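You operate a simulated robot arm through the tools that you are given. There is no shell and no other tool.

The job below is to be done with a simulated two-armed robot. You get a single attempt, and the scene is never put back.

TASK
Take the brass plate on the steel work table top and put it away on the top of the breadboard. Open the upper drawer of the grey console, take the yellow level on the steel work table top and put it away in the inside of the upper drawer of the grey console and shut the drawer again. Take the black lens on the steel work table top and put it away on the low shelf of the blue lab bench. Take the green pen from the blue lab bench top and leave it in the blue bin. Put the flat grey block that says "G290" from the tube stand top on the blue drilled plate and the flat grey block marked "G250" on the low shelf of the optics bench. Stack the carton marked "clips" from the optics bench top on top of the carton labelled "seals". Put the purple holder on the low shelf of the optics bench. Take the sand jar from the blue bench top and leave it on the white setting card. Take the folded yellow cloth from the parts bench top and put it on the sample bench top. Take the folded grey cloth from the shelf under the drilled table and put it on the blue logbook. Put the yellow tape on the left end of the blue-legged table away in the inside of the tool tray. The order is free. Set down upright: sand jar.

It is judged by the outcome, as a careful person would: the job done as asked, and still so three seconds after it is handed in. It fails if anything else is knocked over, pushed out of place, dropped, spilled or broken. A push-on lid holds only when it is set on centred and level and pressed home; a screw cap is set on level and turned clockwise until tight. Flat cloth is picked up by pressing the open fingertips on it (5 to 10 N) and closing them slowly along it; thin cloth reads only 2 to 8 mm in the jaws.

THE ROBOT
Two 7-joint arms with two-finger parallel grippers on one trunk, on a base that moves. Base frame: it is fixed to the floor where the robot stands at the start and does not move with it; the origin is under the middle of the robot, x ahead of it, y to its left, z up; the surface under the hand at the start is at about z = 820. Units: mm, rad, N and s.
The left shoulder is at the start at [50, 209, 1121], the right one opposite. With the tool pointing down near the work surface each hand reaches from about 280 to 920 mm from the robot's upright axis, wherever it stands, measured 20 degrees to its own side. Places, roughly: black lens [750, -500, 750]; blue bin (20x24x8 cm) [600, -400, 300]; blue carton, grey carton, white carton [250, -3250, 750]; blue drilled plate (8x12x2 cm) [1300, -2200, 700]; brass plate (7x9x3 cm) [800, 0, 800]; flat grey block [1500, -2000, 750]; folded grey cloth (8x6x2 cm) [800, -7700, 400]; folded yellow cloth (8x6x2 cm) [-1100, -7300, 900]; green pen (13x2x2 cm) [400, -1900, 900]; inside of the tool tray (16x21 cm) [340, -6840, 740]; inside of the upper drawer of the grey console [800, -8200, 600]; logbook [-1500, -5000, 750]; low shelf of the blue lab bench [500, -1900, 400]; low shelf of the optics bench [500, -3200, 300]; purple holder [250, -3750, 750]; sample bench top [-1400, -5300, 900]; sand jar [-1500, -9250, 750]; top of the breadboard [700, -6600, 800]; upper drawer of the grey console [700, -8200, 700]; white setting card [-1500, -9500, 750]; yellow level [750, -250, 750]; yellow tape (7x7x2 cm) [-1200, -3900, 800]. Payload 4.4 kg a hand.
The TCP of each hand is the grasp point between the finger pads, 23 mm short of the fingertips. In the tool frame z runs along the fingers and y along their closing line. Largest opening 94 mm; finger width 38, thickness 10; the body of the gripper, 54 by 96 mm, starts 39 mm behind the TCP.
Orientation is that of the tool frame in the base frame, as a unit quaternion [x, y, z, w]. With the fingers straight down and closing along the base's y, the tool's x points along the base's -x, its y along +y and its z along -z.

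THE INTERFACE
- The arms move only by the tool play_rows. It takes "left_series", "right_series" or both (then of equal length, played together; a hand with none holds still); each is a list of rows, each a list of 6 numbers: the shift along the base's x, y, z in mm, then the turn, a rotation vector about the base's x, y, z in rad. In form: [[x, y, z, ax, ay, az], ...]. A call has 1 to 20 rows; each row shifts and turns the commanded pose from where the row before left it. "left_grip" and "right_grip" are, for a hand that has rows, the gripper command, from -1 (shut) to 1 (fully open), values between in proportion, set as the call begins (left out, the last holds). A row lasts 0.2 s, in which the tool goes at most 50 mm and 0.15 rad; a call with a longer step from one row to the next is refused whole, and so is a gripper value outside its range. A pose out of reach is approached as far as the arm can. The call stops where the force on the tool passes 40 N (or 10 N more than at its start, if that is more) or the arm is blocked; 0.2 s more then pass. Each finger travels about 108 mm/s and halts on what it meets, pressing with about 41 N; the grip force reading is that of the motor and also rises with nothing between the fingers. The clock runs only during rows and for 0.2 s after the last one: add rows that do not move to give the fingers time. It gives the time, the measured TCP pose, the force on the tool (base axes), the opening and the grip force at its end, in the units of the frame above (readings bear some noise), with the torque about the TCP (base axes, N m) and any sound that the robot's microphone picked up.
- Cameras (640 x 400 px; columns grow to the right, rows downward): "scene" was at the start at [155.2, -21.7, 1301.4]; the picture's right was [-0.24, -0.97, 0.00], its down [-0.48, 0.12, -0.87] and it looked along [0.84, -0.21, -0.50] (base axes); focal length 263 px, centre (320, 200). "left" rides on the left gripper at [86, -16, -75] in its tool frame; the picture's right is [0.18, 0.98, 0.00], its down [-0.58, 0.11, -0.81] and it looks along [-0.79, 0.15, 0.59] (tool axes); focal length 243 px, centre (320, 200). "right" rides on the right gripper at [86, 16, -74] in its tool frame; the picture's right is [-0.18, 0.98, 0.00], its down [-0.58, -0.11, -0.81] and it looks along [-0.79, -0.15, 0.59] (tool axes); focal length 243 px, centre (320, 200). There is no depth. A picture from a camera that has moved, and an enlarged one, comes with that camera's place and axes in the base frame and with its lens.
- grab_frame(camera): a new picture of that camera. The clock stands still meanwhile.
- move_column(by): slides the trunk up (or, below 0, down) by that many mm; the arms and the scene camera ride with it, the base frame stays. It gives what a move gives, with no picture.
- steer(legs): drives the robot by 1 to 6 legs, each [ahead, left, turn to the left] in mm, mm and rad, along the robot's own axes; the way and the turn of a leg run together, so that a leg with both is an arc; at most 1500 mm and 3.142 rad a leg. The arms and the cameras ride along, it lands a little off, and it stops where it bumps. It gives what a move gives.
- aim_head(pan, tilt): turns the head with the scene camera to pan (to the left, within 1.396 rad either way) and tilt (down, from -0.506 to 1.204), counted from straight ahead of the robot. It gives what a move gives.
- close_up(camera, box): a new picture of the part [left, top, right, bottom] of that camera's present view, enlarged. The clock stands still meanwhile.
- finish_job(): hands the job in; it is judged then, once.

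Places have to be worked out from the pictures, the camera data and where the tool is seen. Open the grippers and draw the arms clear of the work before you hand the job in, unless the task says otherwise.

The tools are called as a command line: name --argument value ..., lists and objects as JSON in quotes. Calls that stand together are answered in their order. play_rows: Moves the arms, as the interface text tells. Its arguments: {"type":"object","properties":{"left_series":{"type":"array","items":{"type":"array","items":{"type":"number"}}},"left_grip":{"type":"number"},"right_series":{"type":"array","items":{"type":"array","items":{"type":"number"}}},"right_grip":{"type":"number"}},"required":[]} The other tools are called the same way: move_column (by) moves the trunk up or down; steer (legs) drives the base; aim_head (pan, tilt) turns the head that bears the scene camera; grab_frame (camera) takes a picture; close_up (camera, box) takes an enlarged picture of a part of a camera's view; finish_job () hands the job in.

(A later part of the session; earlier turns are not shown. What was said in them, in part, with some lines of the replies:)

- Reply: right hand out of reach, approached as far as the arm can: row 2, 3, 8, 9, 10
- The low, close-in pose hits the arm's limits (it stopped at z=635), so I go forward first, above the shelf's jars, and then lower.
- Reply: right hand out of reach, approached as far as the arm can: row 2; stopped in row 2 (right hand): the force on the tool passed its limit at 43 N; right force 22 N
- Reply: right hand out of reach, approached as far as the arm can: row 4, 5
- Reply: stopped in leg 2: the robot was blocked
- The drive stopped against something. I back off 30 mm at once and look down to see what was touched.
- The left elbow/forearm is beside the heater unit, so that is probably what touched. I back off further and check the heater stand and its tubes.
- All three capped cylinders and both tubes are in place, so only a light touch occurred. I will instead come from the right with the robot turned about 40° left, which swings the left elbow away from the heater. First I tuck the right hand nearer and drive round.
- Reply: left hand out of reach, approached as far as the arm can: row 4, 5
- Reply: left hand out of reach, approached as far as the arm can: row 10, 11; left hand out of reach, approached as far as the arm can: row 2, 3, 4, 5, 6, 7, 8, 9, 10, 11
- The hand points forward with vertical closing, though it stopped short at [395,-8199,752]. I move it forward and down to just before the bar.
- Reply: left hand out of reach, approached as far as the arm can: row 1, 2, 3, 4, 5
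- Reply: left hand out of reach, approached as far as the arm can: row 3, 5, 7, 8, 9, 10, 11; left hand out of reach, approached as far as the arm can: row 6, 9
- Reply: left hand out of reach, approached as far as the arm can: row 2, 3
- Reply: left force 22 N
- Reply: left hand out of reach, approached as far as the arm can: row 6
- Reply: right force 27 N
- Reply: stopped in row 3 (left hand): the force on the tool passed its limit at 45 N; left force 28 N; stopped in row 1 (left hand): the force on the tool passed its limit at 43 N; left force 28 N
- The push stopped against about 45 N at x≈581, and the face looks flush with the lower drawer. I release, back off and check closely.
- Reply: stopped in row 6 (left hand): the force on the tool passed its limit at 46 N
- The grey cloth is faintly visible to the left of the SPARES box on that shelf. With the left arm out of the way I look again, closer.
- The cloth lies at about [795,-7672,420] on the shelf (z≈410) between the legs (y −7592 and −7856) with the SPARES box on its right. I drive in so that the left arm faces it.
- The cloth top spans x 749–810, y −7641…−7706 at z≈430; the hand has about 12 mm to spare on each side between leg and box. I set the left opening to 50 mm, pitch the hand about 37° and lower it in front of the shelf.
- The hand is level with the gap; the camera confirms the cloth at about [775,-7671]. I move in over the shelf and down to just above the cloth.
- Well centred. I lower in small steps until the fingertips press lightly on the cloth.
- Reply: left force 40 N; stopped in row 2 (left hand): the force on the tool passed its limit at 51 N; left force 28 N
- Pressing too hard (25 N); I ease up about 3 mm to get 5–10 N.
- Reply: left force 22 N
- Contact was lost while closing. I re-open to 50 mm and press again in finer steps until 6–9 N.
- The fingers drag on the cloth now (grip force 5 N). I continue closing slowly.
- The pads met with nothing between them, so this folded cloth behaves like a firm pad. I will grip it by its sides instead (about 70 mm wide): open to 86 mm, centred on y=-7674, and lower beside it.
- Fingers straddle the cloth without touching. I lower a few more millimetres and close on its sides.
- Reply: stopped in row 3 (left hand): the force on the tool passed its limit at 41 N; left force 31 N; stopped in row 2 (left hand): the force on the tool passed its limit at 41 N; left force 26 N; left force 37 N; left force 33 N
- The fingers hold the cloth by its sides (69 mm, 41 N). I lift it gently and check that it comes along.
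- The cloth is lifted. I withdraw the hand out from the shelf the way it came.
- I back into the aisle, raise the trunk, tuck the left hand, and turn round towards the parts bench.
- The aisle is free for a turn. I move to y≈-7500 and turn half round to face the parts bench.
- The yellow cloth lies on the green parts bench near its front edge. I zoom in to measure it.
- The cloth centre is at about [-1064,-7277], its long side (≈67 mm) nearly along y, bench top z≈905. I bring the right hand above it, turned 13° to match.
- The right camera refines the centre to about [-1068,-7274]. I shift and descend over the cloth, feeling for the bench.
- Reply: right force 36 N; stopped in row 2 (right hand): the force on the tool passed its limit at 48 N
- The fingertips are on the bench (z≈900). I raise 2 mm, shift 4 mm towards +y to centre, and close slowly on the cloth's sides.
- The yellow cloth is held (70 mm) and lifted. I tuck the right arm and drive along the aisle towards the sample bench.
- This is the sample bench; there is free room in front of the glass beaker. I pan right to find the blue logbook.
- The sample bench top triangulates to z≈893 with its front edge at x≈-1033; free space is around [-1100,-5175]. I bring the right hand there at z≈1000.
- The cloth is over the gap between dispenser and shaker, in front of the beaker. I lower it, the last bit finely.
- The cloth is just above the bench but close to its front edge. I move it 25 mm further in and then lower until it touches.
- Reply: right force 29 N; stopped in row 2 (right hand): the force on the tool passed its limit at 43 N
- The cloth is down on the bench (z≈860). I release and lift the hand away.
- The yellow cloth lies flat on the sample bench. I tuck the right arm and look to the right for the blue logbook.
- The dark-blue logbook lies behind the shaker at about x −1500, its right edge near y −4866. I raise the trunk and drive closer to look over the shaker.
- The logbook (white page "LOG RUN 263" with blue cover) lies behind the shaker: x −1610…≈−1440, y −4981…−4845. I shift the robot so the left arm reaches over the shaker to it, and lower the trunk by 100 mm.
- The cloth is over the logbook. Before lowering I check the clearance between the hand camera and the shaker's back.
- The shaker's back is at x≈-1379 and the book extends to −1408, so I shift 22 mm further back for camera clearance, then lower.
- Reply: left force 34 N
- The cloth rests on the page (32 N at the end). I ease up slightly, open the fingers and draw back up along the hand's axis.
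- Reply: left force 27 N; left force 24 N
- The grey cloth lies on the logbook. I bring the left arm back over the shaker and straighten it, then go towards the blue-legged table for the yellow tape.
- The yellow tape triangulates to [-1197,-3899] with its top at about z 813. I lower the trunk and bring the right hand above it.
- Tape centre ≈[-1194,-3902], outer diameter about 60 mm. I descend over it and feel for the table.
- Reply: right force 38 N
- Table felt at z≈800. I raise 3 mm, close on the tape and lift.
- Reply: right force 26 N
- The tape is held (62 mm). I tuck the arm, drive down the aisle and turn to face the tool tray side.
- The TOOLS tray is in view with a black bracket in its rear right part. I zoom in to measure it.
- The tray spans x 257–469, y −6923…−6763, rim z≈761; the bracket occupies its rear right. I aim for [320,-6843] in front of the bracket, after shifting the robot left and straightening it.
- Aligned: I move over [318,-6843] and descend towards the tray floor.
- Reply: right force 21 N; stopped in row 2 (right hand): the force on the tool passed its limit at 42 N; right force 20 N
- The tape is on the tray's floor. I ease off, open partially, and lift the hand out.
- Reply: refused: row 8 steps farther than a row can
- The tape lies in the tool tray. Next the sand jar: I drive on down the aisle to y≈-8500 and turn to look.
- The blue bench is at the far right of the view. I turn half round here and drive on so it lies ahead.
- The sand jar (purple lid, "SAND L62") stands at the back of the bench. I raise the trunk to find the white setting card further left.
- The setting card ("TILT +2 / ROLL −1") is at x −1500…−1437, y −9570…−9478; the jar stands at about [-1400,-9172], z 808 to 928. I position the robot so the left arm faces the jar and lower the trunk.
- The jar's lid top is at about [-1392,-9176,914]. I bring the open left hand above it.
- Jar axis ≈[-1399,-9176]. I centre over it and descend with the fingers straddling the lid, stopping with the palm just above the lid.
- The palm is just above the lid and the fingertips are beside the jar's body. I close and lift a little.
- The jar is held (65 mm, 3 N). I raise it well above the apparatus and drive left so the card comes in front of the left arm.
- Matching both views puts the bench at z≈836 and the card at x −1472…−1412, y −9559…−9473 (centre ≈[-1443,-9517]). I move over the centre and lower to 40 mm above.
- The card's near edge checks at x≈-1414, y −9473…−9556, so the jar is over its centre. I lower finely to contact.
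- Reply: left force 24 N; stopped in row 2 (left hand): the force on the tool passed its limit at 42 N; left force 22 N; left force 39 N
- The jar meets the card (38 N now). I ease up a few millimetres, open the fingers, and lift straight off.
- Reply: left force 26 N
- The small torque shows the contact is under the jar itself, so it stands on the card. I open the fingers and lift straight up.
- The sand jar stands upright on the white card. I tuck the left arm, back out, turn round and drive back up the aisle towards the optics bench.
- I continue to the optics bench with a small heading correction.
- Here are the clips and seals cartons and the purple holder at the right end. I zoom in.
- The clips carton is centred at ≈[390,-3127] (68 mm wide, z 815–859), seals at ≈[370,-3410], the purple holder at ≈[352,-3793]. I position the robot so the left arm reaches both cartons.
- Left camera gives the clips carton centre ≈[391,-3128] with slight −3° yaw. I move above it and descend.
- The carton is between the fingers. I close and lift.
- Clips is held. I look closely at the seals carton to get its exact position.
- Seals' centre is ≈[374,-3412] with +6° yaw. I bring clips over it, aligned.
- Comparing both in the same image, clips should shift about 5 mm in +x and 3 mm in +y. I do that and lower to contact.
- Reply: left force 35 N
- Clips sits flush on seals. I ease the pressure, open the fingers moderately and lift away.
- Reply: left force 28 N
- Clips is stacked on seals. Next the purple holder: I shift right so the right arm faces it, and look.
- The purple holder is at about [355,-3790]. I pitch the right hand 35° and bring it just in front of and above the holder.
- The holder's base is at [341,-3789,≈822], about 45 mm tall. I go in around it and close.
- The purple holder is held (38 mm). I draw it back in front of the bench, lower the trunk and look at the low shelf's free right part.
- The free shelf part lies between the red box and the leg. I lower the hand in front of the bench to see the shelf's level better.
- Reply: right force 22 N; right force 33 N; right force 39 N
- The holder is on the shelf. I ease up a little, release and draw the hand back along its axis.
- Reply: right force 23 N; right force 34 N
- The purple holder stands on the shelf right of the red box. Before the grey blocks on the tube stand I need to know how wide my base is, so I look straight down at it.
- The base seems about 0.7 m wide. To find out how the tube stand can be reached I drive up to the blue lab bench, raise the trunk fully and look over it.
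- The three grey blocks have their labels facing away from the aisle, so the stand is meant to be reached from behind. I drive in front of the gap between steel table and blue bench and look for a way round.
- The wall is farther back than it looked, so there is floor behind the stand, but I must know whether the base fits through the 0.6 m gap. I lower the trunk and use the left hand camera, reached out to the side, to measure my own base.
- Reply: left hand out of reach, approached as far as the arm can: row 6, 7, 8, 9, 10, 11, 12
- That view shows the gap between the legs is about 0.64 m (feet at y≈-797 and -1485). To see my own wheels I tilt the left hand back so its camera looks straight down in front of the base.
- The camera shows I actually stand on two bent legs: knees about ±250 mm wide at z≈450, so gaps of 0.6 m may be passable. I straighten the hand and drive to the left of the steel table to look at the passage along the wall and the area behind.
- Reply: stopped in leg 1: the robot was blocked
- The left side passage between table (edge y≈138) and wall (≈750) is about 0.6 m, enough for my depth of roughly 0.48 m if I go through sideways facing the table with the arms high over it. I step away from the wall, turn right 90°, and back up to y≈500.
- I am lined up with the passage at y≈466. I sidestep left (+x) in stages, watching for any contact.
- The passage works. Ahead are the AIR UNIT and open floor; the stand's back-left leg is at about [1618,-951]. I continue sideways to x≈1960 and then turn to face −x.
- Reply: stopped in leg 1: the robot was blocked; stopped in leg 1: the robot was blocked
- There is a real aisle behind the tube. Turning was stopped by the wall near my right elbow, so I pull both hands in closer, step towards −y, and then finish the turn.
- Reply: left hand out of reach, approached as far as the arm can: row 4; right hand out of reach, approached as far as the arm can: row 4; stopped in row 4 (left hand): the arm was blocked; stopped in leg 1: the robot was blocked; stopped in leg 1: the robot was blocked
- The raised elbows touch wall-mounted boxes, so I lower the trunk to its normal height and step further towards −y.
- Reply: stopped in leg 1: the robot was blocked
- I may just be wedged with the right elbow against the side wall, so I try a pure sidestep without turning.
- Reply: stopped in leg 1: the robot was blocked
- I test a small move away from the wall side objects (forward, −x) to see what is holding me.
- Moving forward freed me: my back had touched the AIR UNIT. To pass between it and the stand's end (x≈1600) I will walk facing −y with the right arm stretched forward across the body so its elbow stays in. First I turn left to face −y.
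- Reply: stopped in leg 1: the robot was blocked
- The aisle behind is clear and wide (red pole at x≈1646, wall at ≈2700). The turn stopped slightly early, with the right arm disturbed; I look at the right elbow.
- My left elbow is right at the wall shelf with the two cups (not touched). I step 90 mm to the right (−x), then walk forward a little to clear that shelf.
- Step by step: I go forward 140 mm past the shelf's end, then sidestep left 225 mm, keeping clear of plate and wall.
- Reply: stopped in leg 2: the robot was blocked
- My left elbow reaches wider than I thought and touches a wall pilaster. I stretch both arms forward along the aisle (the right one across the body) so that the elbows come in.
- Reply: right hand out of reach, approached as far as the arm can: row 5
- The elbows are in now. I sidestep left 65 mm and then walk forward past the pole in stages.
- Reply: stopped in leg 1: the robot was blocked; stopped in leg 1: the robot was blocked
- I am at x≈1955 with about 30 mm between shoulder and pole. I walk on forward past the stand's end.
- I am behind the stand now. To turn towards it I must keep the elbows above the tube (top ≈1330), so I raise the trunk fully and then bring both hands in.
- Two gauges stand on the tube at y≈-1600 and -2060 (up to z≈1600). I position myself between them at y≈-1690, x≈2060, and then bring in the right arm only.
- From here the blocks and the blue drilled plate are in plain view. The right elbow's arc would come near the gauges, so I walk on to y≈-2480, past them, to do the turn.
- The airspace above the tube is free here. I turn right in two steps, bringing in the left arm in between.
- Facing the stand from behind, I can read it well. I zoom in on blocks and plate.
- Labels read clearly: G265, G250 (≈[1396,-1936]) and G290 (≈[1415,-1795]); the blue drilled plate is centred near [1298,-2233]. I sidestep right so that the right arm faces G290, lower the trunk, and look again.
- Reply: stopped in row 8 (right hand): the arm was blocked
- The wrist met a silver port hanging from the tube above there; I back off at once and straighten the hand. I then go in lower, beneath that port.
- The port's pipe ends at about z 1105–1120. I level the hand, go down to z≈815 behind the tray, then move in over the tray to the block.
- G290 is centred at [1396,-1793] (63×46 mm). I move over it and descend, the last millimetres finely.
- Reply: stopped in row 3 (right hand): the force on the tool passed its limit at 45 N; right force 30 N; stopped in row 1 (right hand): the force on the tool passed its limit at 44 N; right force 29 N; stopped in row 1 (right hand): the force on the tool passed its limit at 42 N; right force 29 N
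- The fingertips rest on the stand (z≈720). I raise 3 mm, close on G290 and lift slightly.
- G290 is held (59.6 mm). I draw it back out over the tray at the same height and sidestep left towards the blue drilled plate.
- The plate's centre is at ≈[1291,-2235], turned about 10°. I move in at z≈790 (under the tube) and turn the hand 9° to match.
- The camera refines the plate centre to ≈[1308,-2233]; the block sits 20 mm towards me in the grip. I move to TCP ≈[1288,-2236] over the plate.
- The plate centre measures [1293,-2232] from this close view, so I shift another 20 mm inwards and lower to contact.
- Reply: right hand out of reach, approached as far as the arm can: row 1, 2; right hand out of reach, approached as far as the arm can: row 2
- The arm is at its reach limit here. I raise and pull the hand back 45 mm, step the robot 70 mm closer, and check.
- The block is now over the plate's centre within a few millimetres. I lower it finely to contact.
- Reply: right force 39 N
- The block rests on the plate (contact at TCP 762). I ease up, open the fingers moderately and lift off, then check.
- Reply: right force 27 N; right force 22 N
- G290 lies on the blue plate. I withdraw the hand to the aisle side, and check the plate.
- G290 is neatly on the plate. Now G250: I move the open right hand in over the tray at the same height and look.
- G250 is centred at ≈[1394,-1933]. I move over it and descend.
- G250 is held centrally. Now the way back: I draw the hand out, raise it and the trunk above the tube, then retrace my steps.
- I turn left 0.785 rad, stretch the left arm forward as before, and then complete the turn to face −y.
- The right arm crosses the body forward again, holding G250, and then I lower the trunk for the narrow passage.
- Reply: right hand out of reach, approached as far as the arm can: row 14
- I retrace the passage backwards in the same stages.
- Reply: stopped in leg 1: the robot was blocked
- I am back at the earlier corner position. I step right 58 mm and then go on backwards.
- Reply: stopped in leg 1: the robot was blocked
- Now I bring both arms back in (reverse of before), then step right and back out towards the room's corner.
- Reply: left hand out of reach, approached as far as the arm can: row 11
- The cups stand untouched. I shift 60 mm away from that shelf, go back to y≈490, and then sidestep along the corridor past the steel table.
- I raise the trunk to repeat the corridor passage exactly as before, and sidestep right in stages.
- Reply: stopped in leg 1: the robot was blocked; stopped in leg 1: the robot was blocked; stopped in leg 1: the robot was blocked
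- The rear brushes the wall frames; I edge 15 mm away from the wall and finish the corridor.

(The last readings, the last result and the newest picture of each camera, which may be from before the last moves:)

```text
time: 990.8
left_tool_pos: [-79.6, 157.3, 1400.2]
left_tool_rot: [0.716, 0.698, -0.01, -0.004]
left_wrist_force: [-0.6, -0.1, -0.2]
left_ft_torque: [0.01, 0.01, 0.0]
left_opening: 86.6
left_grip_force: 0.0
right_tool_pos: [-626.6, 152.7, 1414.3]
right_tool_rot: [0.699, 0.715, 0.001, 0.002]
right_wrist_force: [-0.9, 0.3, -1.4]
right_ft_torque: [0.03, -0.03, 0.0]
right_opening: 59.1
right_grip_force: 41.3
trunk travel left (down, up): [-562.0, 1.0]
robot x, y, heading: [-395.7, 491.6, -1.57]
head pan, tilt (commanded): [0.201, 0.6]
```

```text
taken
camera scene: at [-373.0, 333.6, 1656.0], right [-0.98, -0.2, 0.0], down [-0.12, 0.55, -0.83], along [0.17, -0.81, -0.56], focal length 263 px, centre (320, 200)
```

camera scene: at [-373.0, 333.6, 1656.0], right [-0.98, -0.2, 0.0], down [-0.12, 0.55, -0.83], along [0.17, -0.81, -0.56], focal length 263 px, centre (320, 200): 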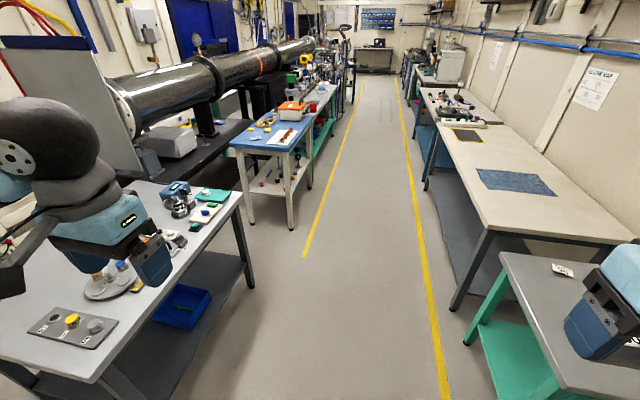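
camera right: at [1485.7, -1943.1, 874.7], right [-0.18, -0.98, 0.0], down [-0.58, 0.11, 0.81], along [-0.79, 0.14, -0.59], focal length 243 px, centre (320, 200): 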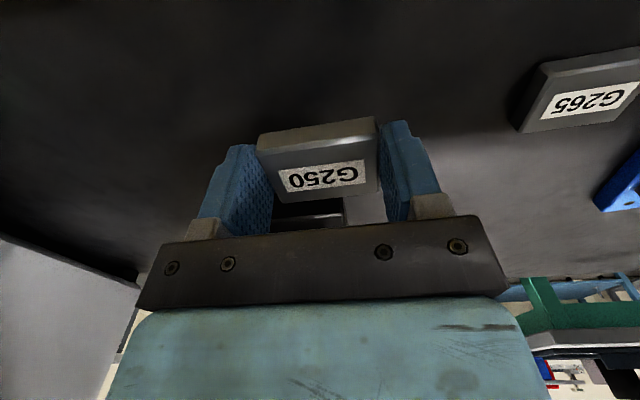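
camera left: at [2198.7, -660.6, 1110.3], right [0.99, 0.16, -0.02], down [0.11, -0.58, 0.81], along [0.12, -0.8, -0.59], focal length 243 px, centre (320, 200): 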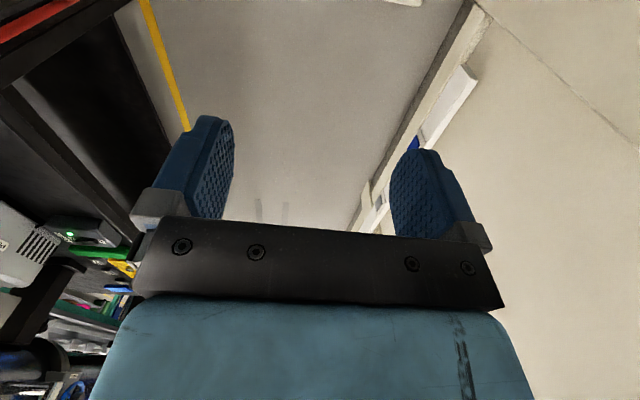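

Back in the main aisle with everything in place. I drive down to the optics bench, turn to face it and lower the trunk.

steer --legs '[[1450, 0, 0], [1450, 0, 0], [1060, 0, 0]]'

steer --legs '[[0, 0, 1.57]]'

move_column --by -360

aim_head --pan -0.1 --tilt 0.7

grab_frame --camera "scene"

```text
time: 1009.8
left_tool_pos: [-132.8, -3789.7, 1400.6]
left_tool_rot: [0.725, 0.689, -0.01, -0.004]
left_wrist_force: [-0.5, 0.6, 0.1]
left_ft_torque: [0.01, 0.02, 0.0]
left_opening: 87.1
left_grip_force: 0.1
right_tool_pos: [-680.5, -3779.2, 1413.5]
right_tool_rot: [0.708, 0.706, 0.001, 0.002]
right_wrist_force: [0.2, -0.1, -0.9]
right_ft_torque: [-0.01, -0.03, 0.03]
right_opening: 58.8
right_grip_force: 40.6
trunk travel left (down, up): [-562.0, 1.0]
robot x, y, heading: [-436.5, -3454.0, -1.595]
head pan, tilt (commanded): [0.201, 0.6]
```

```text
time: 1013.9
left_tool_pos: [-87.8, -3159.3, 1401.5]
left_tool_rot: [0.04, 0.999, -0.009, 0.004]
left_wrist_force: [-0.6, 0.1, -0.6]
left_ft_torque: [0.04, 0.02, -0.01]
left_opening: 87.1
left_grip_force: 0.1
right_tool_pos: [-114.9, -3706.0, 1414.3]
right_tool_rot: [0.018, 1.0, 0.002, 0.001]
right_wrist_force: [0.6, 0.1, -0.8]
right_ft_torque: [-0.02, 0.01, -0.01]
right_opening: 58.9
right_grip_force: 41.1
trunk travel left (down, up): [-562.0, 1.0]
robot x, y, heading: [-436.6, -3448.5, -0.053]
head pan, tilt (commanded): [0.201, 0.6]
```

```text
time: 1017.4
left_tool_pos: [-87.4, -3159.3, 1041.0]
left_tool_rot: [0.04, 0.999, -0.01, 0.004]
left_wrist_force: [0.1, -0.2, 0.3]
left_ft_torque: [-0.04, -0.01, 0.0]
left_opening: 86.9
left_grip_force: 0.1
right_tool_pos: [-115.7, -3707.4, 1054.2]
right_tool_rot: [0.017, 1.0, 0.001, 0.001]
right_wrist_force: [0.1, -1.0, -1.2]
right_ft_torque: [-0.04, 0.0, 0.01]
right_opening: 59.0
right_grip_force: 40.9
trunk travel left (down, up): [-202.0, 361.0]
robot x, y, heading: [-437.3, -3453.4, -0.056]
head pan, tilt (commanded): [0.201, 0.6]
```

```text
time: 1018.2
left_tool_pos: [-88.1, -3159.1, 1040.2]
left_tool_rot: [0.04, 0.999, -0.009, 0.005]
left_wrist_force: [-0.4, 0.2, -0.1]
left_ft_torque: [0.04, 0.01, 0.01]
left_opening: 86.9
left_grip_force: 0.0
right_tool_pos: [-115.3, -3705.9, 1053.3]
right_tool_rot: [0.017, 1.0, 0.002, 0.0]
right_wrist_force: [-0.1, 0.0, -1.1]
right_ft_torque: [0.01, 0.0, 0.01]
right_opening: 59.4
right_grip_force: 40.7
trunk travel left (down, up): [-202.0, 361.0]
robot x, y, heading: [-436.3, -3450.0, -0.053]
head pan, tilt (commanded): [-0.099, 0.7]
```

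```text
taken
camera scene: at [-284.4, -3467.3, 1287.4], right [-0.15, -0.99, 0.0], down [-0.64, 0.1, -0.77], along [0.76, -0.12, -0.64], focal length 263 px, centre (320, 200)
```

scene: 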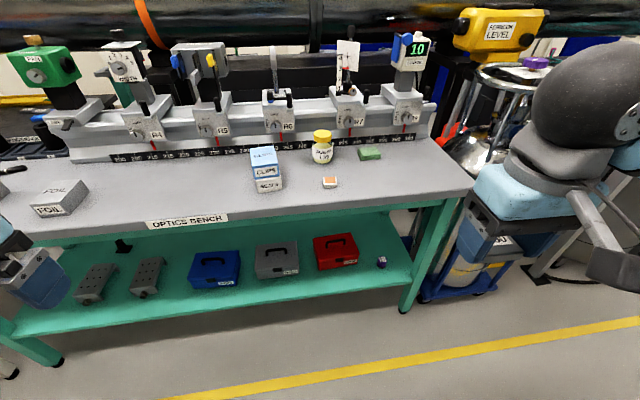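

I align with the bench, lower the trunk, and bring the block down in front of the shelf.

steer --legs '[[85, -20, 0.053]]'

move_column --by -200

play_rows --right_series '[[25, 5, -20, 0, 0, 0], [25, 5, -25, 0, 0, 0], [25, 5, -30, 0, 0, 0], [25, 5, -30, 0, 0, 0], [25, 5, -30, 0, 0, 0], [25, 5, -30, 0, 0, 0], [20, 3, -35, 0, 0, 0], [15, 3, -35, 0, 0, 0], [10, 0, -35, 0, 0, 0]]'

grab_frame --camera "right"

aim_head --pan -0.15 --tilt 0.7

grab_frame --camera "scene"

```text
time: 1019.3
left_tool_pos: [-20.0, -3161.5, 1040.7]
left_tool_rot: [0.014, 1.0, -0.009, 0.003]
left_wrist_force: [-0.4, -0.1, -0.4]
left_ft_torque: [0.0, 0.02, -0.01]
left_opening: 86.9
left_grip_force: 0.0
right_tool_pos: [-15.8, -3711.3, 1052.8]
right_tool_rot: [-0.01, 1.0, 0.002, 0.0]
right_wrist_force: [0.9, 0.8, -1.1]
right_ft_torque: [0.04, 0.02, 0.0]
right_opening: 59.2
right_grip_force: 40.9
trunk travel left (down, up): [-202.0, 361.0]
robot x, y, heading: [-354.0, -3469.8, 0.001]
head pan, tilt (commanded): [-0.099, 0.7]
```

```text
time: 1021.5
left_tool_pos: [-20.9, -3163.3, 839.7]
left_tool_rot: [0.014, 1.0, -0.01, 0.004]
left_wrist_force: [0.5, -0.9, -0.1]
left_ft_torque: [0.02, 0.0, -0.03]
left_opening: 87.2
left_grip_force: 0.0
right_tool_pos: [-17.3, -3711.4, 854.0]
right_tool_rot: [-0.009, 1.0, 0.002, 0.001]
right_wrist_force: [1.0, 0.5, -1.1]
right_ft_torque: [-0.03, 0.03, -0.02]
right_opening: 59.0
right_grip_force: 40.9
trunk travel left (down, up): [-2.0, 561.0]
robot x, y, heading: [-349.8, -3474.1, -0.002]
head pan, tilt (commanded): [-0.099, 0.7]
```

```text
time: 1023.5
left_tool_pos: [-20.3, -3163.0, 840.6]
left_tool_rot: [0.014, 1.0, -0.01, 0.004]
left_wrist_force: [-0.2, 0.7, -0.2]
left_ft_torque: [-0.02, -0.01, 0.02]
left_opening: 86.9
left_grip_force: 0.1
right_tool_pos: [177.6, -3674.5, 584.0]
right_tool_rot: [-0.009, 1.0, 0.002, 0.001]
right_wrist_force: [0.1, 0.5, -0.8]
right_ft_torque: [0.02, -0.02, -0.02]
right_opening: 59.0
right_grip_force: 40.8
trunk travel left (down, up): [-2.0, 561.0]
robot x, y, heading: [-352.0, -3477.6, 0.002]
head pan, tilt (commanded): [-0.099, 0.7]
```

```text
taken
camera right: at [92.3, -3659.9, 659.9], right [0.17, 0.99, 0.0], down [0.58, -0.1, 0.81], along [0.8, -0.13, -0.59], focal length 243 px, centre (320, 200)
```

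right: 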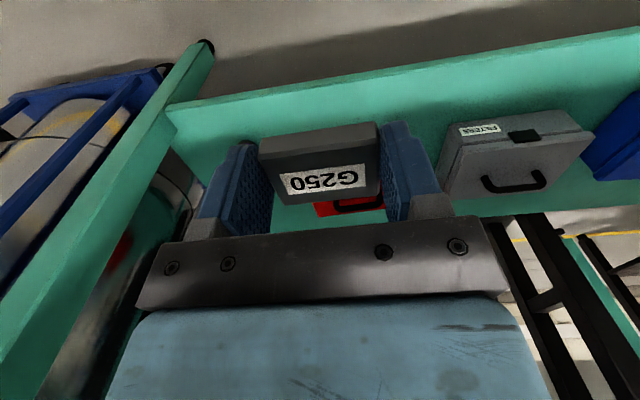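

```text
time: 1024.1
left_tool_pos: [-19.2, -3162.6, 839.9]
left_tool_rot: [0.013, 1.0, -0.009, 0.004]
left_wrist_force: [-0.4, 0.5, -0.1]
left_ft_torque: [0.01, -0.01, 0.0]
left_opening: 86.9
left_grip_force: 0.2
right_tool_pos: [179.0, -3675.6, 585.3]
right_tool_rot: [-0.01, 1.0, 0.002, 0.001]
right_wrist_force: [-0.3, -0.2, -0.6]
right_ft_torque: [0.03, 0.0, 0.01]
right_opening: 58.9
right_grip_force: 41.1
trunk travel left (down, up): [-2.0, 561.0]
robot x, y, heading: [-354.8, -3472.2, -0.001]
head pan, tilt (commanded): [-0.15, 0.7]
```

```text
taken
camera scene: at [-200.1, -3485.9, 1087.4], right [-0.15, -0.99, 0.0], down [-0.64, 0.1, -0.76], along [0.76, -0.11, -0.64], focal length 263 px, centre (320, 200)
```

scene: 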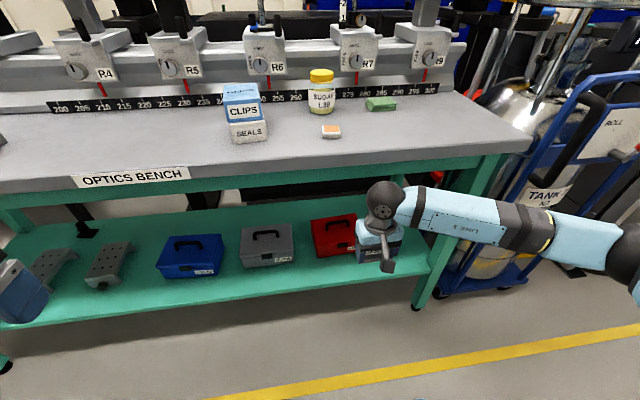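

The block must go below the bench's apron before moving in; I lower further first.

play_rows --right_series '[[5, -2, -40, 0, 0, 0], [5, -2, -40, 0, 0, 0], [5, -2, -40, 0, 0, 0], [5, -2, -30, 0, 0, 0], [0, 0, 0, 0, 0, 0]]'

grab_frame --camera "right"

grab_frame --camera "scene"

```text
time: 1025.3
left_tool_pos: [-19.8, -3163.0, 839.8]
left_tool_rot: [0.014, 1.0, -0.01, 0.004]
left_wrist_force: [0.4, -0.2, -0.7]
left_ft_torque: [0.02, -0.02, -0.01]
left_opening: 86.9
left_grip_force: 0.0
right_tool_pos: [198.2, -3681.2, 434.0]
right_tool_rot: [-0.01, 1.0, 0.002, 0.001]
right_wrist_force: [-0.5, 0.2, -0.1]
right_ft_torque: [0.01, -0.02, -0.01]
right_opening: 59.4
right_grip_force: 41.5
trunk travel left (down, up): [-2.0, 561.0]
robot x, y, heading: [-354.3, -3472.1, 0.003]
head pan, tilt (commanded): [-0.15, 0.7]
```

```text
taken
camera right: at [112.1, -3666.2, 509.3], right [0.17, 0.99, 0.0], down [0.58, -0.1, 0.81], along [0.8, -0.13, -0.59], focal length 243 px, centre (320, 200)
```

right: 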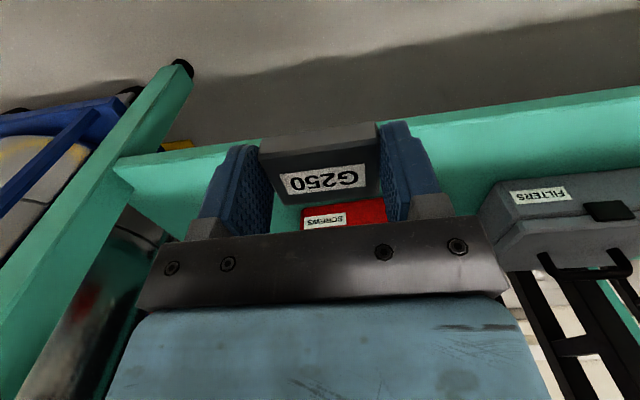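

```text
taken
camera scene: at [-200.1, -3485.9, 1087.4], right [-0.15, -0.99, 0.0], down [-0.64, 0.1, -0.76], along [0.76, -0.11, -0.64], focal length 263 px, centre (320, 200)
```

scene: 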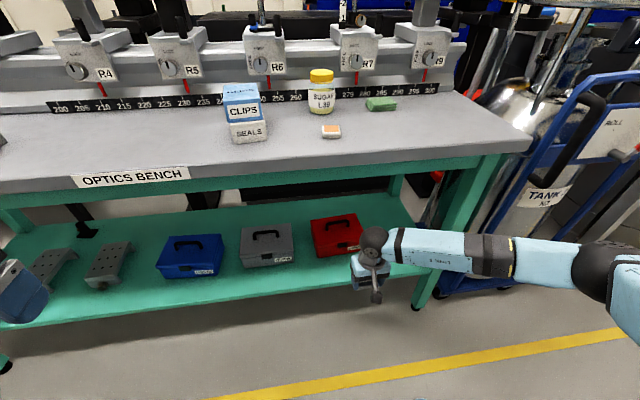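

The hand fits below the bench. I move in over the shelf's front strip, before the red box, and lower.

play_rows --right_series '[[30, 0, -8, 0, 0, 0], [30, 0, -8, 0, 0, 0], [30, -1, -8, 0, 0, 0], [30, -1, -5, 0, 0, 0], [25, 0, -5, 0, 0, 0], [0, 0, 0, 0, 0, 0]]'

grab_frame --camera "right"

close_up --camera "scene" --box '[280, 190, 440, 300]'

```text
time: 1026.7
left_tool_pos: [-20.5, -3162.4, 839.8]
left_tool_rot: [0.014, 1.0, -0.009, 0.005]
left_wrist_force: [0.5, 0.0, -0.2]
left_ft_torque: [0.01, 0.01, -0.01]
left_opening: 87.1
left_grip_force: 0.1
right_tool_pos: [341.7, -3686.1, 399.6]
right_tool_rot: [-0.01, 1.0, 0.001, 0.0]
right_wrist_force: [0.4, 0.4, -1.4]
right_ft_torque: [-0.03, -0.02, 0.04]
right_opening: 59.3
right_grip_force: 41.1
trunk travel left (down, up): [-2.0, 561.0]
robot x, y, heading: [-350.4, -3478.7, -0.0]
head pan, tilt (commanded): [-0.15, 0.7]
```

```text
taken
camera right: at [255.3, -3670.3, 475.6], right [0.17, 0.99, 0.0], down [0.58, -0.1, 0.81], along [0.8, -0.13, -0.59], focal length 243 px, centre (320, 200)
```

right: 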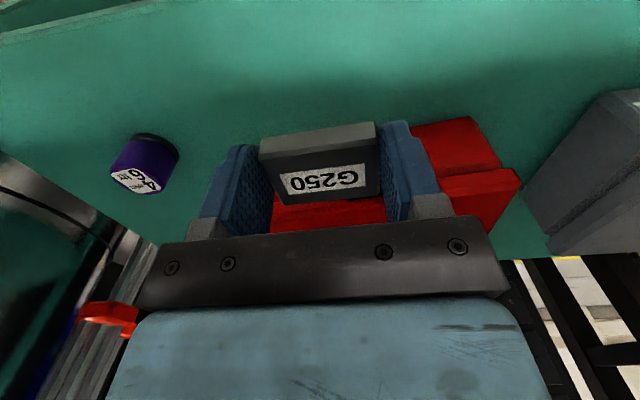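

```text
3.64 times, centred on (360, 245) of scene
camera zoom: at [-200.1, -3485.9, 1087.4], right [-0.15, -0.99, 0.0], down [-0.64, 0.1, -0.76], along [0.76, -0.11, -0.64], focal length 956 px, centre (174, 36)
```

zoom: 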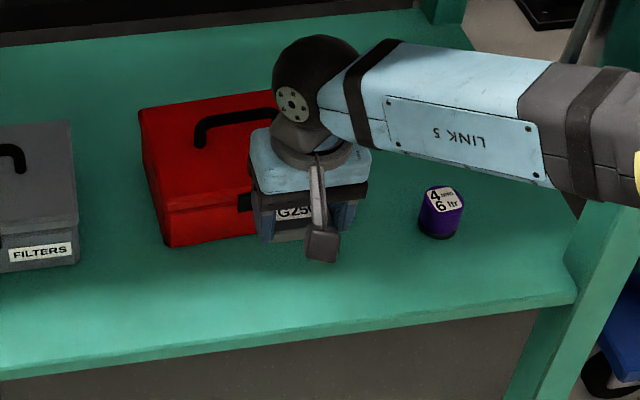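

The block hovers over free shelf before the red box. I lower it to contact.

play_rows --right_series '[[-3, 0, -20, 0, 0, 0], [0, 0, -20, 0, 0, 0], [0, 0, -15, 0, 0, 0], [0, 0, -6, 0, 0, 0], [0, 0, 0, 0, 0, 0]]'

play_rows --right_series '[[0, 0, -4, 0, 0, 0], [0, 0, -3, 0, 0, 0], [0, 0, 0, 0, 0, 0]]'

play_rows --right_series '[[0, 0, -2, 0, 0, 0], [0, 0, -2, 0, 0, 0], [0, 0, 0, 0, 0, 0]]'

```text
time: 1027.9
left_tool_pos: [-19.5, -3163.3, 840.6]
left_tool_rot: [0.015, 1.0, -0.009, 0.004]
left_wrist_force: [-0.1, 0.9, 0.1]
left_ft_torque: [-0.02, 0.01, 0.0]
left_opening: 86.9
left_grip_force: 0.1
right_tool_pos: [339.8, -3685.3, 339.6]
right_tool_rot: [-0.01, 1.0, 0.002, 0.0]
right_wrist_force: [-0.4, 0.6, -1.1]
right_ft_torque: [-0.02, 0.04, 0.02]
right_opening: 59.2
right_grip_force: 41.1
trunk travel left (down, up): [-2.0, 561.0]
robot x, y, heading: [-350.8, -3472.6, -0.001]
head pan, tilt (commanded): [-0.15, 0.7]
```

```text
time: 1028.7
left_tool_pos: [-19.0, -3164.2, 840.6]
left_tool_rot: [0.014, 1.0, -0.01, 0.003]
left_wrist_force: [0.1, 1.0, 0.8]
left_ft_torque: [0.0, -0.01, -0.02]
left_opening: 87.0
left_grip_force: 0.0
right_tool_pos: [340.3, -3685.4, 331.9]
right_tool_rot: [-0.009, 1.0, 0.001, 0.0]
right_wrist_force: [0.2, 0.7, -1.7]
right_ft_torque: [-0.01, 0.0, -0.04]
right_opening: 58.9
right_grip_force: 40.8
trunk travel left (down, up): [-2.0, 561.0]
robot x, y, heading: [-350.5, -3472.1, 0.0]
head pan, tilt (commanded): [-0.15, 0.7]
```

```text
time: 1029.5
left_tool_pos: [-18.6, -3161.4, 840.0]
left_tool_rot: [0.014, 1.0, -0.01, 0.004]
left_wrist_force: [-0.6, 0.4, 0.1]
left_ft_torque: [0.02, 0.0, 0.01]
left_opening: 87.0
left_grip_force: 0.2
right_tool_pos: [339.1, -3686.0, 326.9]
right_tool_rot: [-0.01, 1.0, 0.001, 0.001]
right_wrist_force: [-0.5, -0.4, -1.0]
right_ft_torque: [0.01, 0.01, -0.02]
right_opening: 59.1
right_grip_force: 41.0
trunk travel left (down, up): [-2.0, 561.0]
robot x, y, heading: [-353.0, -3473.1, -0.003]
head pan, tilt (commanded): [-0.15, 0.7]
```

play_rows --right_series '[[0, 0, -2, 0, 0, 0], [0, 0, -2, 0, 0, 0], [0, 0, 0, 0, 0, 0]]'

play_rows --right_series '[[0, 0, -2, 0, 0, 0], [0, 0, -2, 0, 0, 0], [0, 0, 0, 0, 0, 0]]'

close_up --camera "scene" --box '[280, 190, 440, 300]'

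```text
time: 1030.3
left_tool_pos: [-21.7, -3162.4, 841.3]
left_tool_rot: [0.014, 1.0, -0.01, 0.005]
left_wrist_force: [0.5, -0.7, -0.7]
left_ft_torque: [0.02, -0.01, -0.02]
left_opening: 87.3
left_grip_force: 0.1
right_tool_pos: [339.9, -3685.0, 327.1]
right_tool_rot: [-0.01, 1.0, 0.002, 0.003]
right_wrist_force: [-4.7, -0.8, 20.4]
right_ft_torque: [-0.45, -0.42, -0.11]
right_opening: 59.2
right_grip_force: 41.7
trunk travel left (down, up): [-2.0, 561.0]
robot x, y, heading: [-353.7, -3476.3, -0.003]
head pan, tilt (commanded): [-0.15, 0.7]
```

```text
time: 1030.8
left_tool_pos: [-20.4, -3162.2, 842.0]
left_tool_rot: [0.015, 1.0, -0.011, 0.005]
left_wrist_force: [0.5, 0.1, -0.5]
left_ft_torque: [-0.02, 0.02, 0.0]
left_opening: 87.0
left_grip_force: 0.1
right_tool_pos: [342.0, -3684.7, 328.1]
right_tool_rot: [-0.009, 1.0, 0.003, 0.003]
right_wrist_force: [-2.7, -0.4, 22.5]
right_ft_torque: [-0.38, -0.15, -0.1]
right_opening: 59.1
right_grip_force: 40.6
trunk travel left (down, up): [-2.0, 561.0]
robot x, y, heading: [-350.6, -3473.2, 0.003]
head pan, tilt (commanded): [-0.15, 0.7]
stopped in row 2 (right hand): the force on the tool passed its limit at 43 N (the readings are from after the stop); the commanded pose is now the measured one
```

```text
3.64 times, centred on (360, 245) of scene
camera zoom: at [-202.5, -3485.3, 1087.8], right [-0.15, -0.99, 0.0], down [-0.63, 0.1, -0.77], along [0.76, -0.11, -0.64], focal length 956 px, centre (174, 36)
```

zoom: 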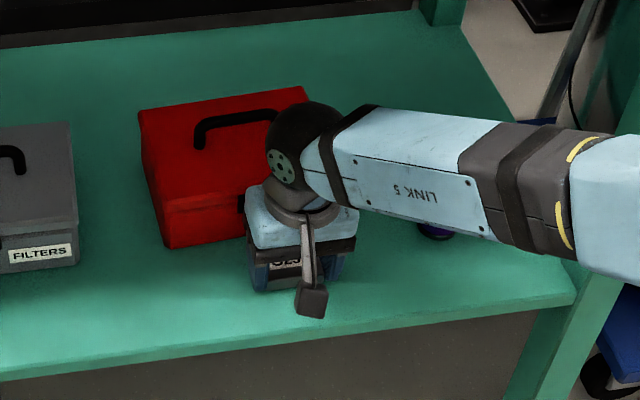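

G250 is on the shelf. I ease off, open the fingers, lift, and withdraw under the bench's edge.

play_rows --right_series '[[0, 0, 2, 0, 0, 0], [0, 0, 1, 0, 0, 0]]'

play_rows --right_series '[[0, 0, 0, 0, 0, 0], [0, 0, 0, 0, 0, 0], [0, 0, 0, 0, 0, 0], [0, 0, 0, 0, 0, 0]]' --right_grip 0.7

play_rows --right_series '[[0, 0, 10, 0, 0, 0], [0, 0, 20, 0, 0, 0], [0, 0, 30, 0, 0, 0], [-25, 0, 20, 0, 0, 0], [-40, 0, 5, 0, 0, 0], [-40, 0, 5, 0, 0, 0], [-40, 0, 10, 0, 0, 0]]'

grab_frame --camera "right"

close_up --camera "scene" --box '[240, 180, 440, 310]'

```text
time: 1031.4
left_tool_pos: [-19.8, -3163.4, 840.5]
left_tool_rot: [0.015, 1.0, -0.011, 0.005]
left_wrist_force: [0.0, 0.8, 0.6]
left_ft_torque: [0.0, -0.01, -0.01]
left_opening: 86.8
left_grip_force: 0.1
right_tool_pos: [340.4, -3683.3, 327.1]
right_tool_rot: [-0.009, 1.0, 0.003, 0.002]
right_wrist_force: [4.2, 1.9, 9.4]
right_ft_torque: [-0.11, -0.44, 0.08]
right_opening: 59.2
right_grip_force: 41.0
trunk travel left (down, up): [-2.0, 561.0]
robot x, y, heading: [-349.7, -3472.8, -0.0]
head pan, tilt (commanded): [-0.15, 0.7]
```

```text
time: 1032.4
left_tool_pos: [-20.1, -3163.2, 840.4]
left_tool_rot: [0.013, 1.0, -0.01, 0.004]
left_wrist_force: [0.2, -0.7, -0.4]
left_ft_torque: [0.03, 0.0, -0.02]
left_opening: 87.0
left_grip_force: 0.3
right_tool_pos: [341.0, -3685.6, 326.7]
right_tool_rot: [-0.01, 1.0, 0.002, 0.001]
right_wrist_force: [-0.2, 0.8, 0.1]
right_ft_torque: [-0.01, -0.01, 0.02]
right_opening: 79.8
right_grip_force: 0.1
trunk travel left (down, up): [-2.0, 561.0]
robot x, y, heading: [-349.4, -3470.4, -0.001]
head pan, tilt (commanded): [-0.15, 0.7]
```

```text
time: 1034.0
left_tool_pos: [-20.0, -3163.3, 840.7]
left_tool_rot: [0.014, 1.0, -0.009, 0.004]
left_wrist_force: [0.1, 0.3, 0.6]
left_ft_torque: [-0.01, 0.04, -0.02]
left_opening: 86.9
left_grip_force: 0.1
right_tool_pos: [195.0, -3686.5, 425.3]
right_tool_rot: [-0.009, 1.0, 0.003, 0.001]
right_wrist_force: [0.5, 0.1, 0.5]
right_ft_torque: [-0.04, 0.03, 0.0]
right_opening: 79.8
right_grip_force: 0.0
trunk travel left (down, up): [-2.0, 561.0]
robot x, y, heading: [-353.4, -3473.3, -0.005]
head pan, tilt (commanded): [-0.15, 0.7]
```

```text
taken
camera right: at [107.8, -3671.0, 501.0], right [0.17, 0.99, 0.01], down [0.58, -0.1, 0.81], along [0.8, -0.13, -0.59], focal length 243 px, centre (320, 200)
```

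right: 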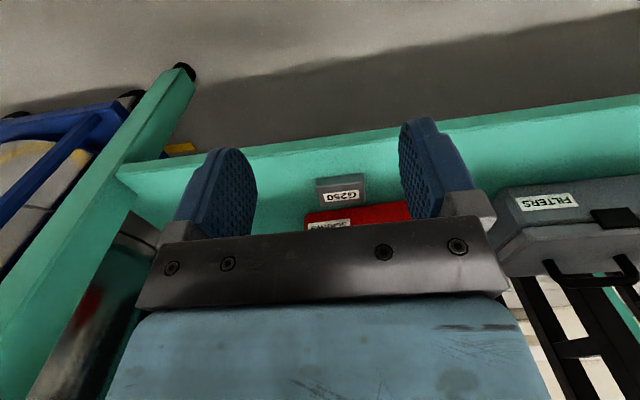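

```text
3.08 times, centred on (340, 245) of scene
camera zoom: at [-200.4, -3485.9, 1087.5], right [-0.15, -0.99, 0.0], down [-0.64, 0.1, -0.77], along [0.76, -0.11, -0.64], focal length 809 px, centre (258, 62)
```

zoom: 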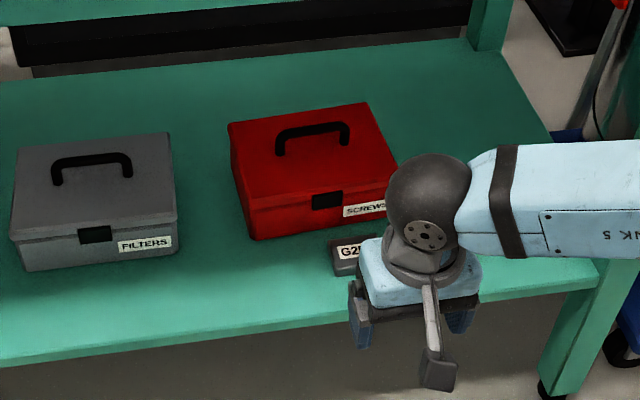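

G250 lies on the low shelf before the red box, nothing else disturbed. I withdraw the right arm fully, open both grippers, back away and take a last look.

play_rows --right_series '[[-35, 0, 20, 0, 0, 0], [-35, 0, 30, 0, 0, 0], [-30, 0, 40, 0, 0, 0], [-20, 0, 40, 0, 0, 0], [-10, 0, 45, 0, 0, 0], [0, 0, 45, 0, 0, 0], [0, 0, 45, 0, 0, 0]]' --right_grip 1 --left_series '[[0, 0, 10, 0, 0, 0], [0, 0, 10, 0, 0, 0], [0, 0, 10, 0, 0, 0], [0, 0, 10, 0, 0, 0], [0, 0, 10, 0, 0, 0], [0, 0, 0, 0, 0, 0], [0, 0, 0, 0, 0, 0]]' --left_grip 1

steer --legs '[[-120, 0, 0]]'

move_column --by 200

aim_head --pan 0.0 --tilt 0.6

grab_frame --camera "scene"

close_up --camera "scene" --box '[200, 170, 440, 320]'

```text
time: 1035.6
left_tool_pos: [-18.2, -3163.3, 891.3]
left_tool_rot: [0.013, 1.0, -0.009, 0.004]
left_wrist_force: [-0.3, 0.2, 0.1]
left_ft_torque: [0.01, -0.02, 0.0]
left_opening: 94.0
left_grip_force: 0.0
right_tool_pos: [66.2, -3685.0, 689.9]
right_tool_rot: [-0.009, 1.0, 0.002, 0.001]
right_wrist_force: [-0.8, -0.8, 0.1]
right_ft_torque: [0.02, -0.01, 0.01]
right_opening: 94.2
right_grip_force: 0.0
trunk travel left (down, up): [-2.0, 561.0]
robot x, y, heading: [-354.6, -3472.1, 0.006]
head pan, tilt (commanded): [-0.15, 0.7]
```

```text
time: 1036.8
left_tool_pos: [-138.6, -3162.8, 892.0]
left_tool_rot: [0.013, 1.0, -0.01, 0.003]
left_wrist_force: [0.0, 0.0, -0.5]
left_ft_torque: [0.0, -0.02, 0.02]
left_opening: 94.0
left_grip_force: 0.1
right_tool_pos: [-52.2, -3685.0, 689.5]
right_tool_rot: [-0.009, 1.0, 0.002, 0.001]
right_wrist_force: [-0.1, 0.0, -0.3]
right_ft_torque: [0.0, -0.01, 0.01]
right_opening: 93.8
right_grip_force: 0.1
trunk travel left (down, up): [-2.0, 561.0]
robot x, y, heading: [-472.0, -3473.3, -0.001]
head pan, tilt (commanded): [-0.15, 0.7]
```

```text
time: 1039.0
left_tool_pos: [-138.7, -3162.6, 1089.4]
left_tool_rot: [0.014, 1.0, -0.01, 0.004]
left_wrist_force: [0.0, 0.2, 0.9]
left_ft_torque: [0.01, 0.01, -0.01]
left_opening: 93.9
left_grip_force: 0.0
right_tool_pos: [-52.2, -3685.5, 888.9]
right_tool_rot: [-0.01, 1.0, 0.002, 0.001]
right_wrist_force: [0.8, 0.1, 0.4]
right_ft_torque: [0.03, -0.01, 0.02]
right_opening: 93.6
right_grip_force: 0.2
trunk travel left (down, up): [-202.0, 361.0]
robot x, y, heading: [-471.4, -3475.1, 0.003]
head pan, tilt (commanded): [-0.15, 0.7]
```

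```text
time: 1039.7
left_tool_pos: [-138.7, -3161.6, 1090.6]
left_tool_rot: [0.013, 1.0, -0.01, 0.004]
left_wrist_force: [0.4, -0.1, 0.7]
left_ft_torque: [-0.03, 0.0, 0.04]
left_opening: 94.1
left_grip_force: 0.0
right_tool_pos: [-53.0, -3684.2, 889.4]
right_tool_rot: [-0.011, 1.0, 0.003, 0.002]
right_wrist_force: [0.4, 0.8, 0.6]
right_ft_torque: [-0.02, -0.01, 0.0]
right_opening: 93.9
right_grip_force: 0.0
trunk travel left (down, up): [-202.0, 361.0]
robot x, y, heading: [-471.0, -3473.7, 0.006]
head pan, tilt (commanded): [0.0, 0.6]
```

```text
taken
camera scene: at [-315.5, -3473.2, 1296.0], right [0.0, -1.0, 0.0], down [-0.57, 0.0, -0.82], along [0.82, 0.0, -0.57], focal length 263 px, centre (320, 200)
```

scene: 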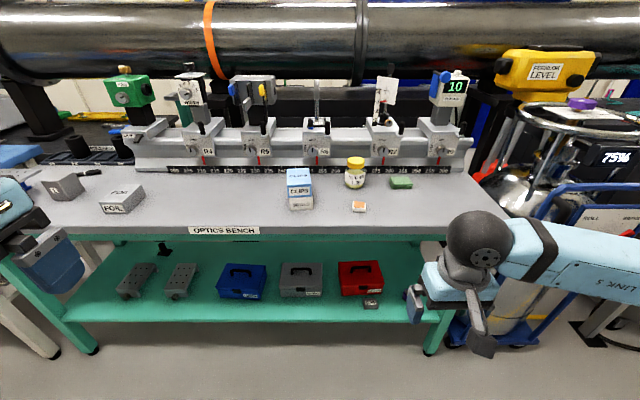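

```text
2.67 times, centred on (320, 245) of scene
camera zoom: at [-315.5, -3473.2, 1296.0], right [0.0, -1.0, 0.0], down [-0.57, 0.0, -0.82], along [0.82, 0.0, -0.57], focal length 701 px, centre (320, 80)
```

zoom: 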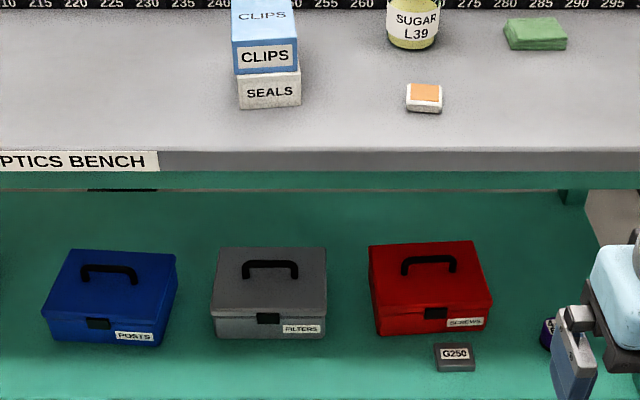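

All seen here is as asked. For safety I drive once more past the grey console to confirm that its upper drawer is fully shut before handing in.

play_rows --right_series '[[0, 0, 40, 0, 0, 0], [0, 0, 40, 0, 0, 0], [0, 0, 40, 0, 0, 0], [0, 0, 40, 0, 0, 0]]'

steer --legs '[[40, -1500, 0], [0, -1500, 0], [0, -1450, 0]]'

aim_head --pan -0.3 --tilt 0.5

grab_frame --camera "scene"

close_up --camera "scene" --box '[280, 130, 480, 255]'

```text
time: 1040.7
left_tool_pos: [-139.0, -3162.3, 1089.8]
left_tool_rot: [0.014, 1.0, -0.011, 0.004]
left_wrist_force: [1.1, 0.1, -0.3]
left_ft_torque: [0.04, 0.0, -0.02]
left_opening: 94.3
left_grip_force: 0.0
right_tool_pos: [-49.7, -3684.9, 1050.1]
right_tool_rot: [-0.009, 1.0, 0.001, 0.001]
right_wrist_force: [-0.4, 0.2, 0.0]
right_ft_torque: [-0.01, 0.0, 0.0]
right_opening: 93.9
right_grip_force: 0.0
trunk travel left (down, up): [-202.0, 361.0]
robot x, y, heading: [-472.0, -3475.3, 0.0]
head pan, tilt (commanded): [0.0, 0.6]
```

```text
refused: leg 1 is longer than a leg can be; nothing moved
```

```text
time: 1041.5
left_tool_pos: [-137.8, -3161.4, 1091.2]
left_tool_rot: [0.013, 1.0, -0.01, 0.004]
left_wrist_force: [-0.1, -0.1, -0.8]
left_ft_torque: [0.01, -0.03, -0.01]
left_opening: 93.6
left_grip_force: 0.1
right_tool_pos: [-50.7, -3685.4, 1050.8]
right_tool_rot: [-0.009, 1.0, 0.001, 0.001]
right_wrist_force: [0.2, 0.9, -0.4]
right_ft_torque: [-0.01, 0.04, 0.01]
right_opening: 93.9
right_grip_force: 0.1
trunk travel left (down, up): [-202.0, 361.0]
robot x, y, heading: [-470.0, -3475.8, 0.006]
head pan, tilt (commanded): [-0.3, 0.499]
```

```text
taken
camera scene: at [-316.9, -3499.9, 1305.1], right [-0.29, -0.96, 0.0], down [-0.46, 0.14, -0.88], along [0.84, -0.26, -0.48], focal length 263 px, centre (320, 200)
```

scene: 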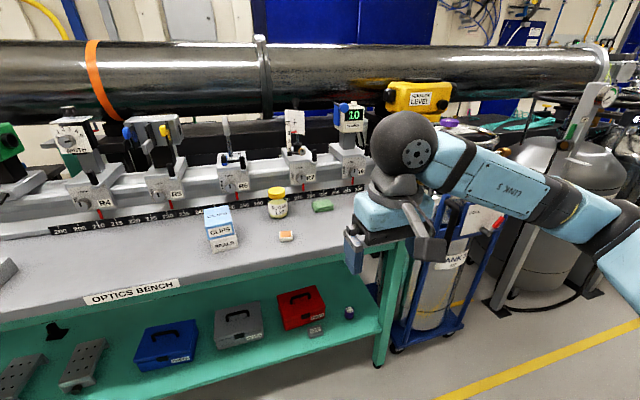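

```text
3.20 times, centred on (380, 192) of scene
camera zoom: at [-316.9, -3499.9, 1305.1], right [-0.29, -0.96, 0.0], down [-0.46, 0.14, -0.88], along [0.84, -0.26, -0.48], focal length 842 px, centre (128, 224)
```

zoom: 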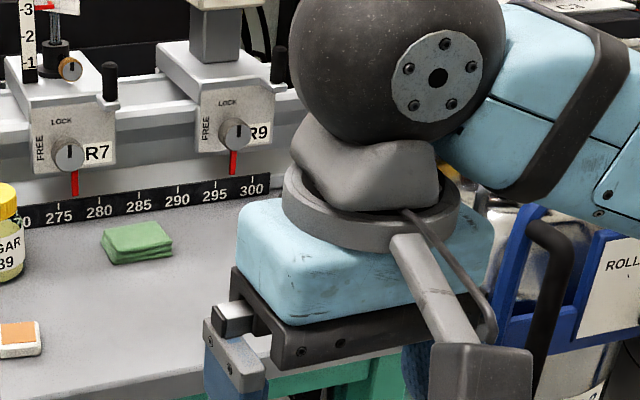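

The leg was slightly too long and refused; I drive with legal leg lengths.

steer --legs '[[30, -1450, 0], [0, -1500, 0], [0, -1500, 0]]'

aim_head --pan -0.2 --tilt 0.5

grab_frame --camera "scene"

close_up --camera "scene" --box '[280, 130, 440, 230]'

```text
time: 1080.5
left_tool_pos: [-75.4, -7639.2, 1089.6]
left_tool_rot: [0.0, 1.0, -0.009, 0.004]
left_wrist_force: [0.2, -0.5, 0.0]
left_ft_torque: [-0.03, 0.01, 0.0]
left_opening: 93.7
left_grip_force: 0.0
right_tool_pos: [26.6, -8160.4, 1049.5]
right_tool_rot: [-0.023, 1.0, 0.003, 0.001]
right_wrist_force: [0.4, 0.8, -0.2]
right_ft_torque: [0.01, -0.01, -0.02]
right_opening: 94.0
right_grip_force: 0.0
trunk travel left (down, up): [-202.0, 361.0]
robot x, y, heading: [-398.8, -7960.2, 0.031]
head pan, tilt (commanded): [-0.3, 0.499]
```

```text
time: 1081.2
left_tool_pos: [-74.4, -7640.2, 1090.9]
left_tool_rot: [0.001, 1.0, -0.009, 0.004]
left_wrist_force: [0.3, 0.4, 0.0]
left_ft_torque: [0.0, 0.0, 0.01]
left_opening: 94.1
left_grip_force: 0.0
right_tool_pos: [26.5, -8159.2, 1050.1]
right_tool_rot: [-0.023, 1.0, 0.002, 0.0]
right_wrist_force: [0.1, -0.4, -0.5]
right_ft_torque: [0.03, 0.0, -0.02]
right_opening: 94.1
right_grip_force: 0.1
trunk travel left (down, up): [-202.0, 361.0]
robot x, y, heading: [-397.3, -7956.6, 0.034]
head pan, tilt (commanded): [-0.201, 0.499]
```

```text
taken
camera scene: at [-241.2, -7973.1, 1305.1], right [-0.17, -0.98, 0.0], down [-0.47, 0.08, -0.88], along [0.86, -0.15, -0.48], focal length 263 px, centre (320, 200)
```

scene: 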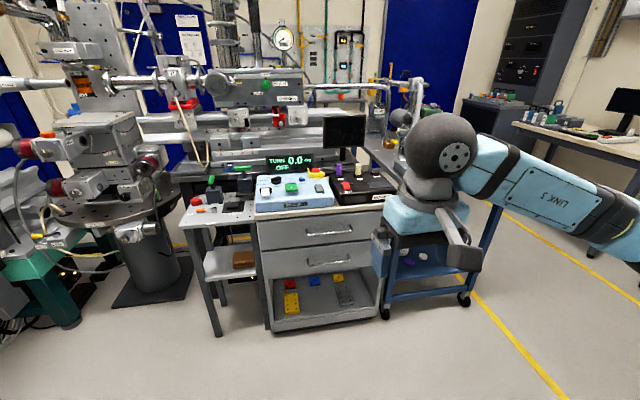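

```text
4.00 times, centred on (360, 180) of scene
camera zoom: at [-241.2, -7973.1, 1305.1], right [-0.17, -0.98, 0.0], down [-0.47, 0.08, -0.88], along [0.86, -0.15, -0.48], focal length 1052 px, centre (160, 280)
```

zoom: 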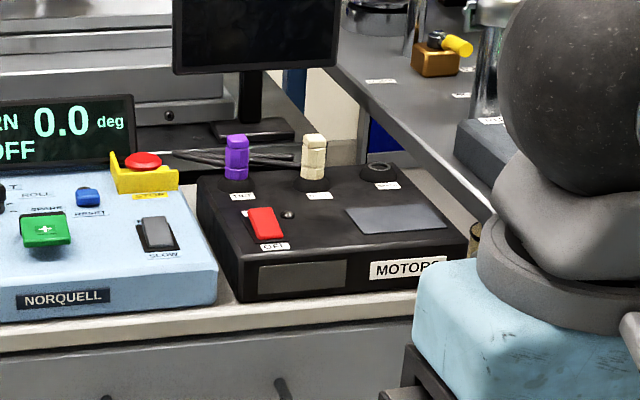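

close_up --camera "scene" --box '[240, 190, 400, 290]'

```text
4.00 times, centred on (320, 240) of scene
camera zoom: at [-241.2, -7973.1, 1305.1], right [-0.17, -0.98, 0.0], down [-0.47, 0.08, -0.88], along [0.86, -0.15, -0.48], focal length 1052 px, centre (320, 40)
```

zoom: 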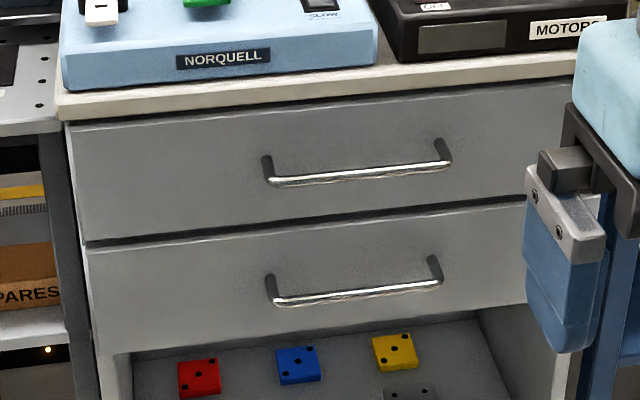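

The drawer fronts are flush, one line with the lower drawer and with the same gaps as at the start, so the upper drawer is shut. Both grippers are open and the arms are clear of all work; I hand the job in.

finish_job

```text
The job is handed in.
```

I've handed the job in with every item where you asked for it. I checked each one by camera after setting it down; the result itself comes from the judging.

- **Brass plate:** flat on top of the breadboard.
- **Yellow level:** in the upper drawer of the grey console. I shut the drawer, and a last look showed its front level with the drawer below.
- **Black lens:** standing on the low shelf of the blue lab bench.
- **Green pen:** in the blue bin.
- **G290 block:** on the blue drilled plate. I reached the tube stand from behind.
- **G250 block and purple holder:** on the low shelf of the optics bench.
- **Clips carton:** stacked on the seals carton.
- **Sand jar:** upright on the white setting card.
- **Folded yellow cloth:** on the sample bench top.
- **Folded grey cloth:** on the blue logbook, which shifted about 8 mm when I set the cloth down.
- **Yellow tape:** in the tool tray.

A few light bumps happened on the way:

- My left arm probably touched the heater unit near the breadboard. I checked afterwards and its tubes and capped cylinders were still in place.
- My wrist pressed against a metal port on the big tube; I saw no damage or movement there.
- In the narrow spaces behind the stand I brushed the walls, the wall shelf with the two cups and the AIR UNIT. The cups were still standing when I looked again.

Both grippers are open and the arms are clear of the work.
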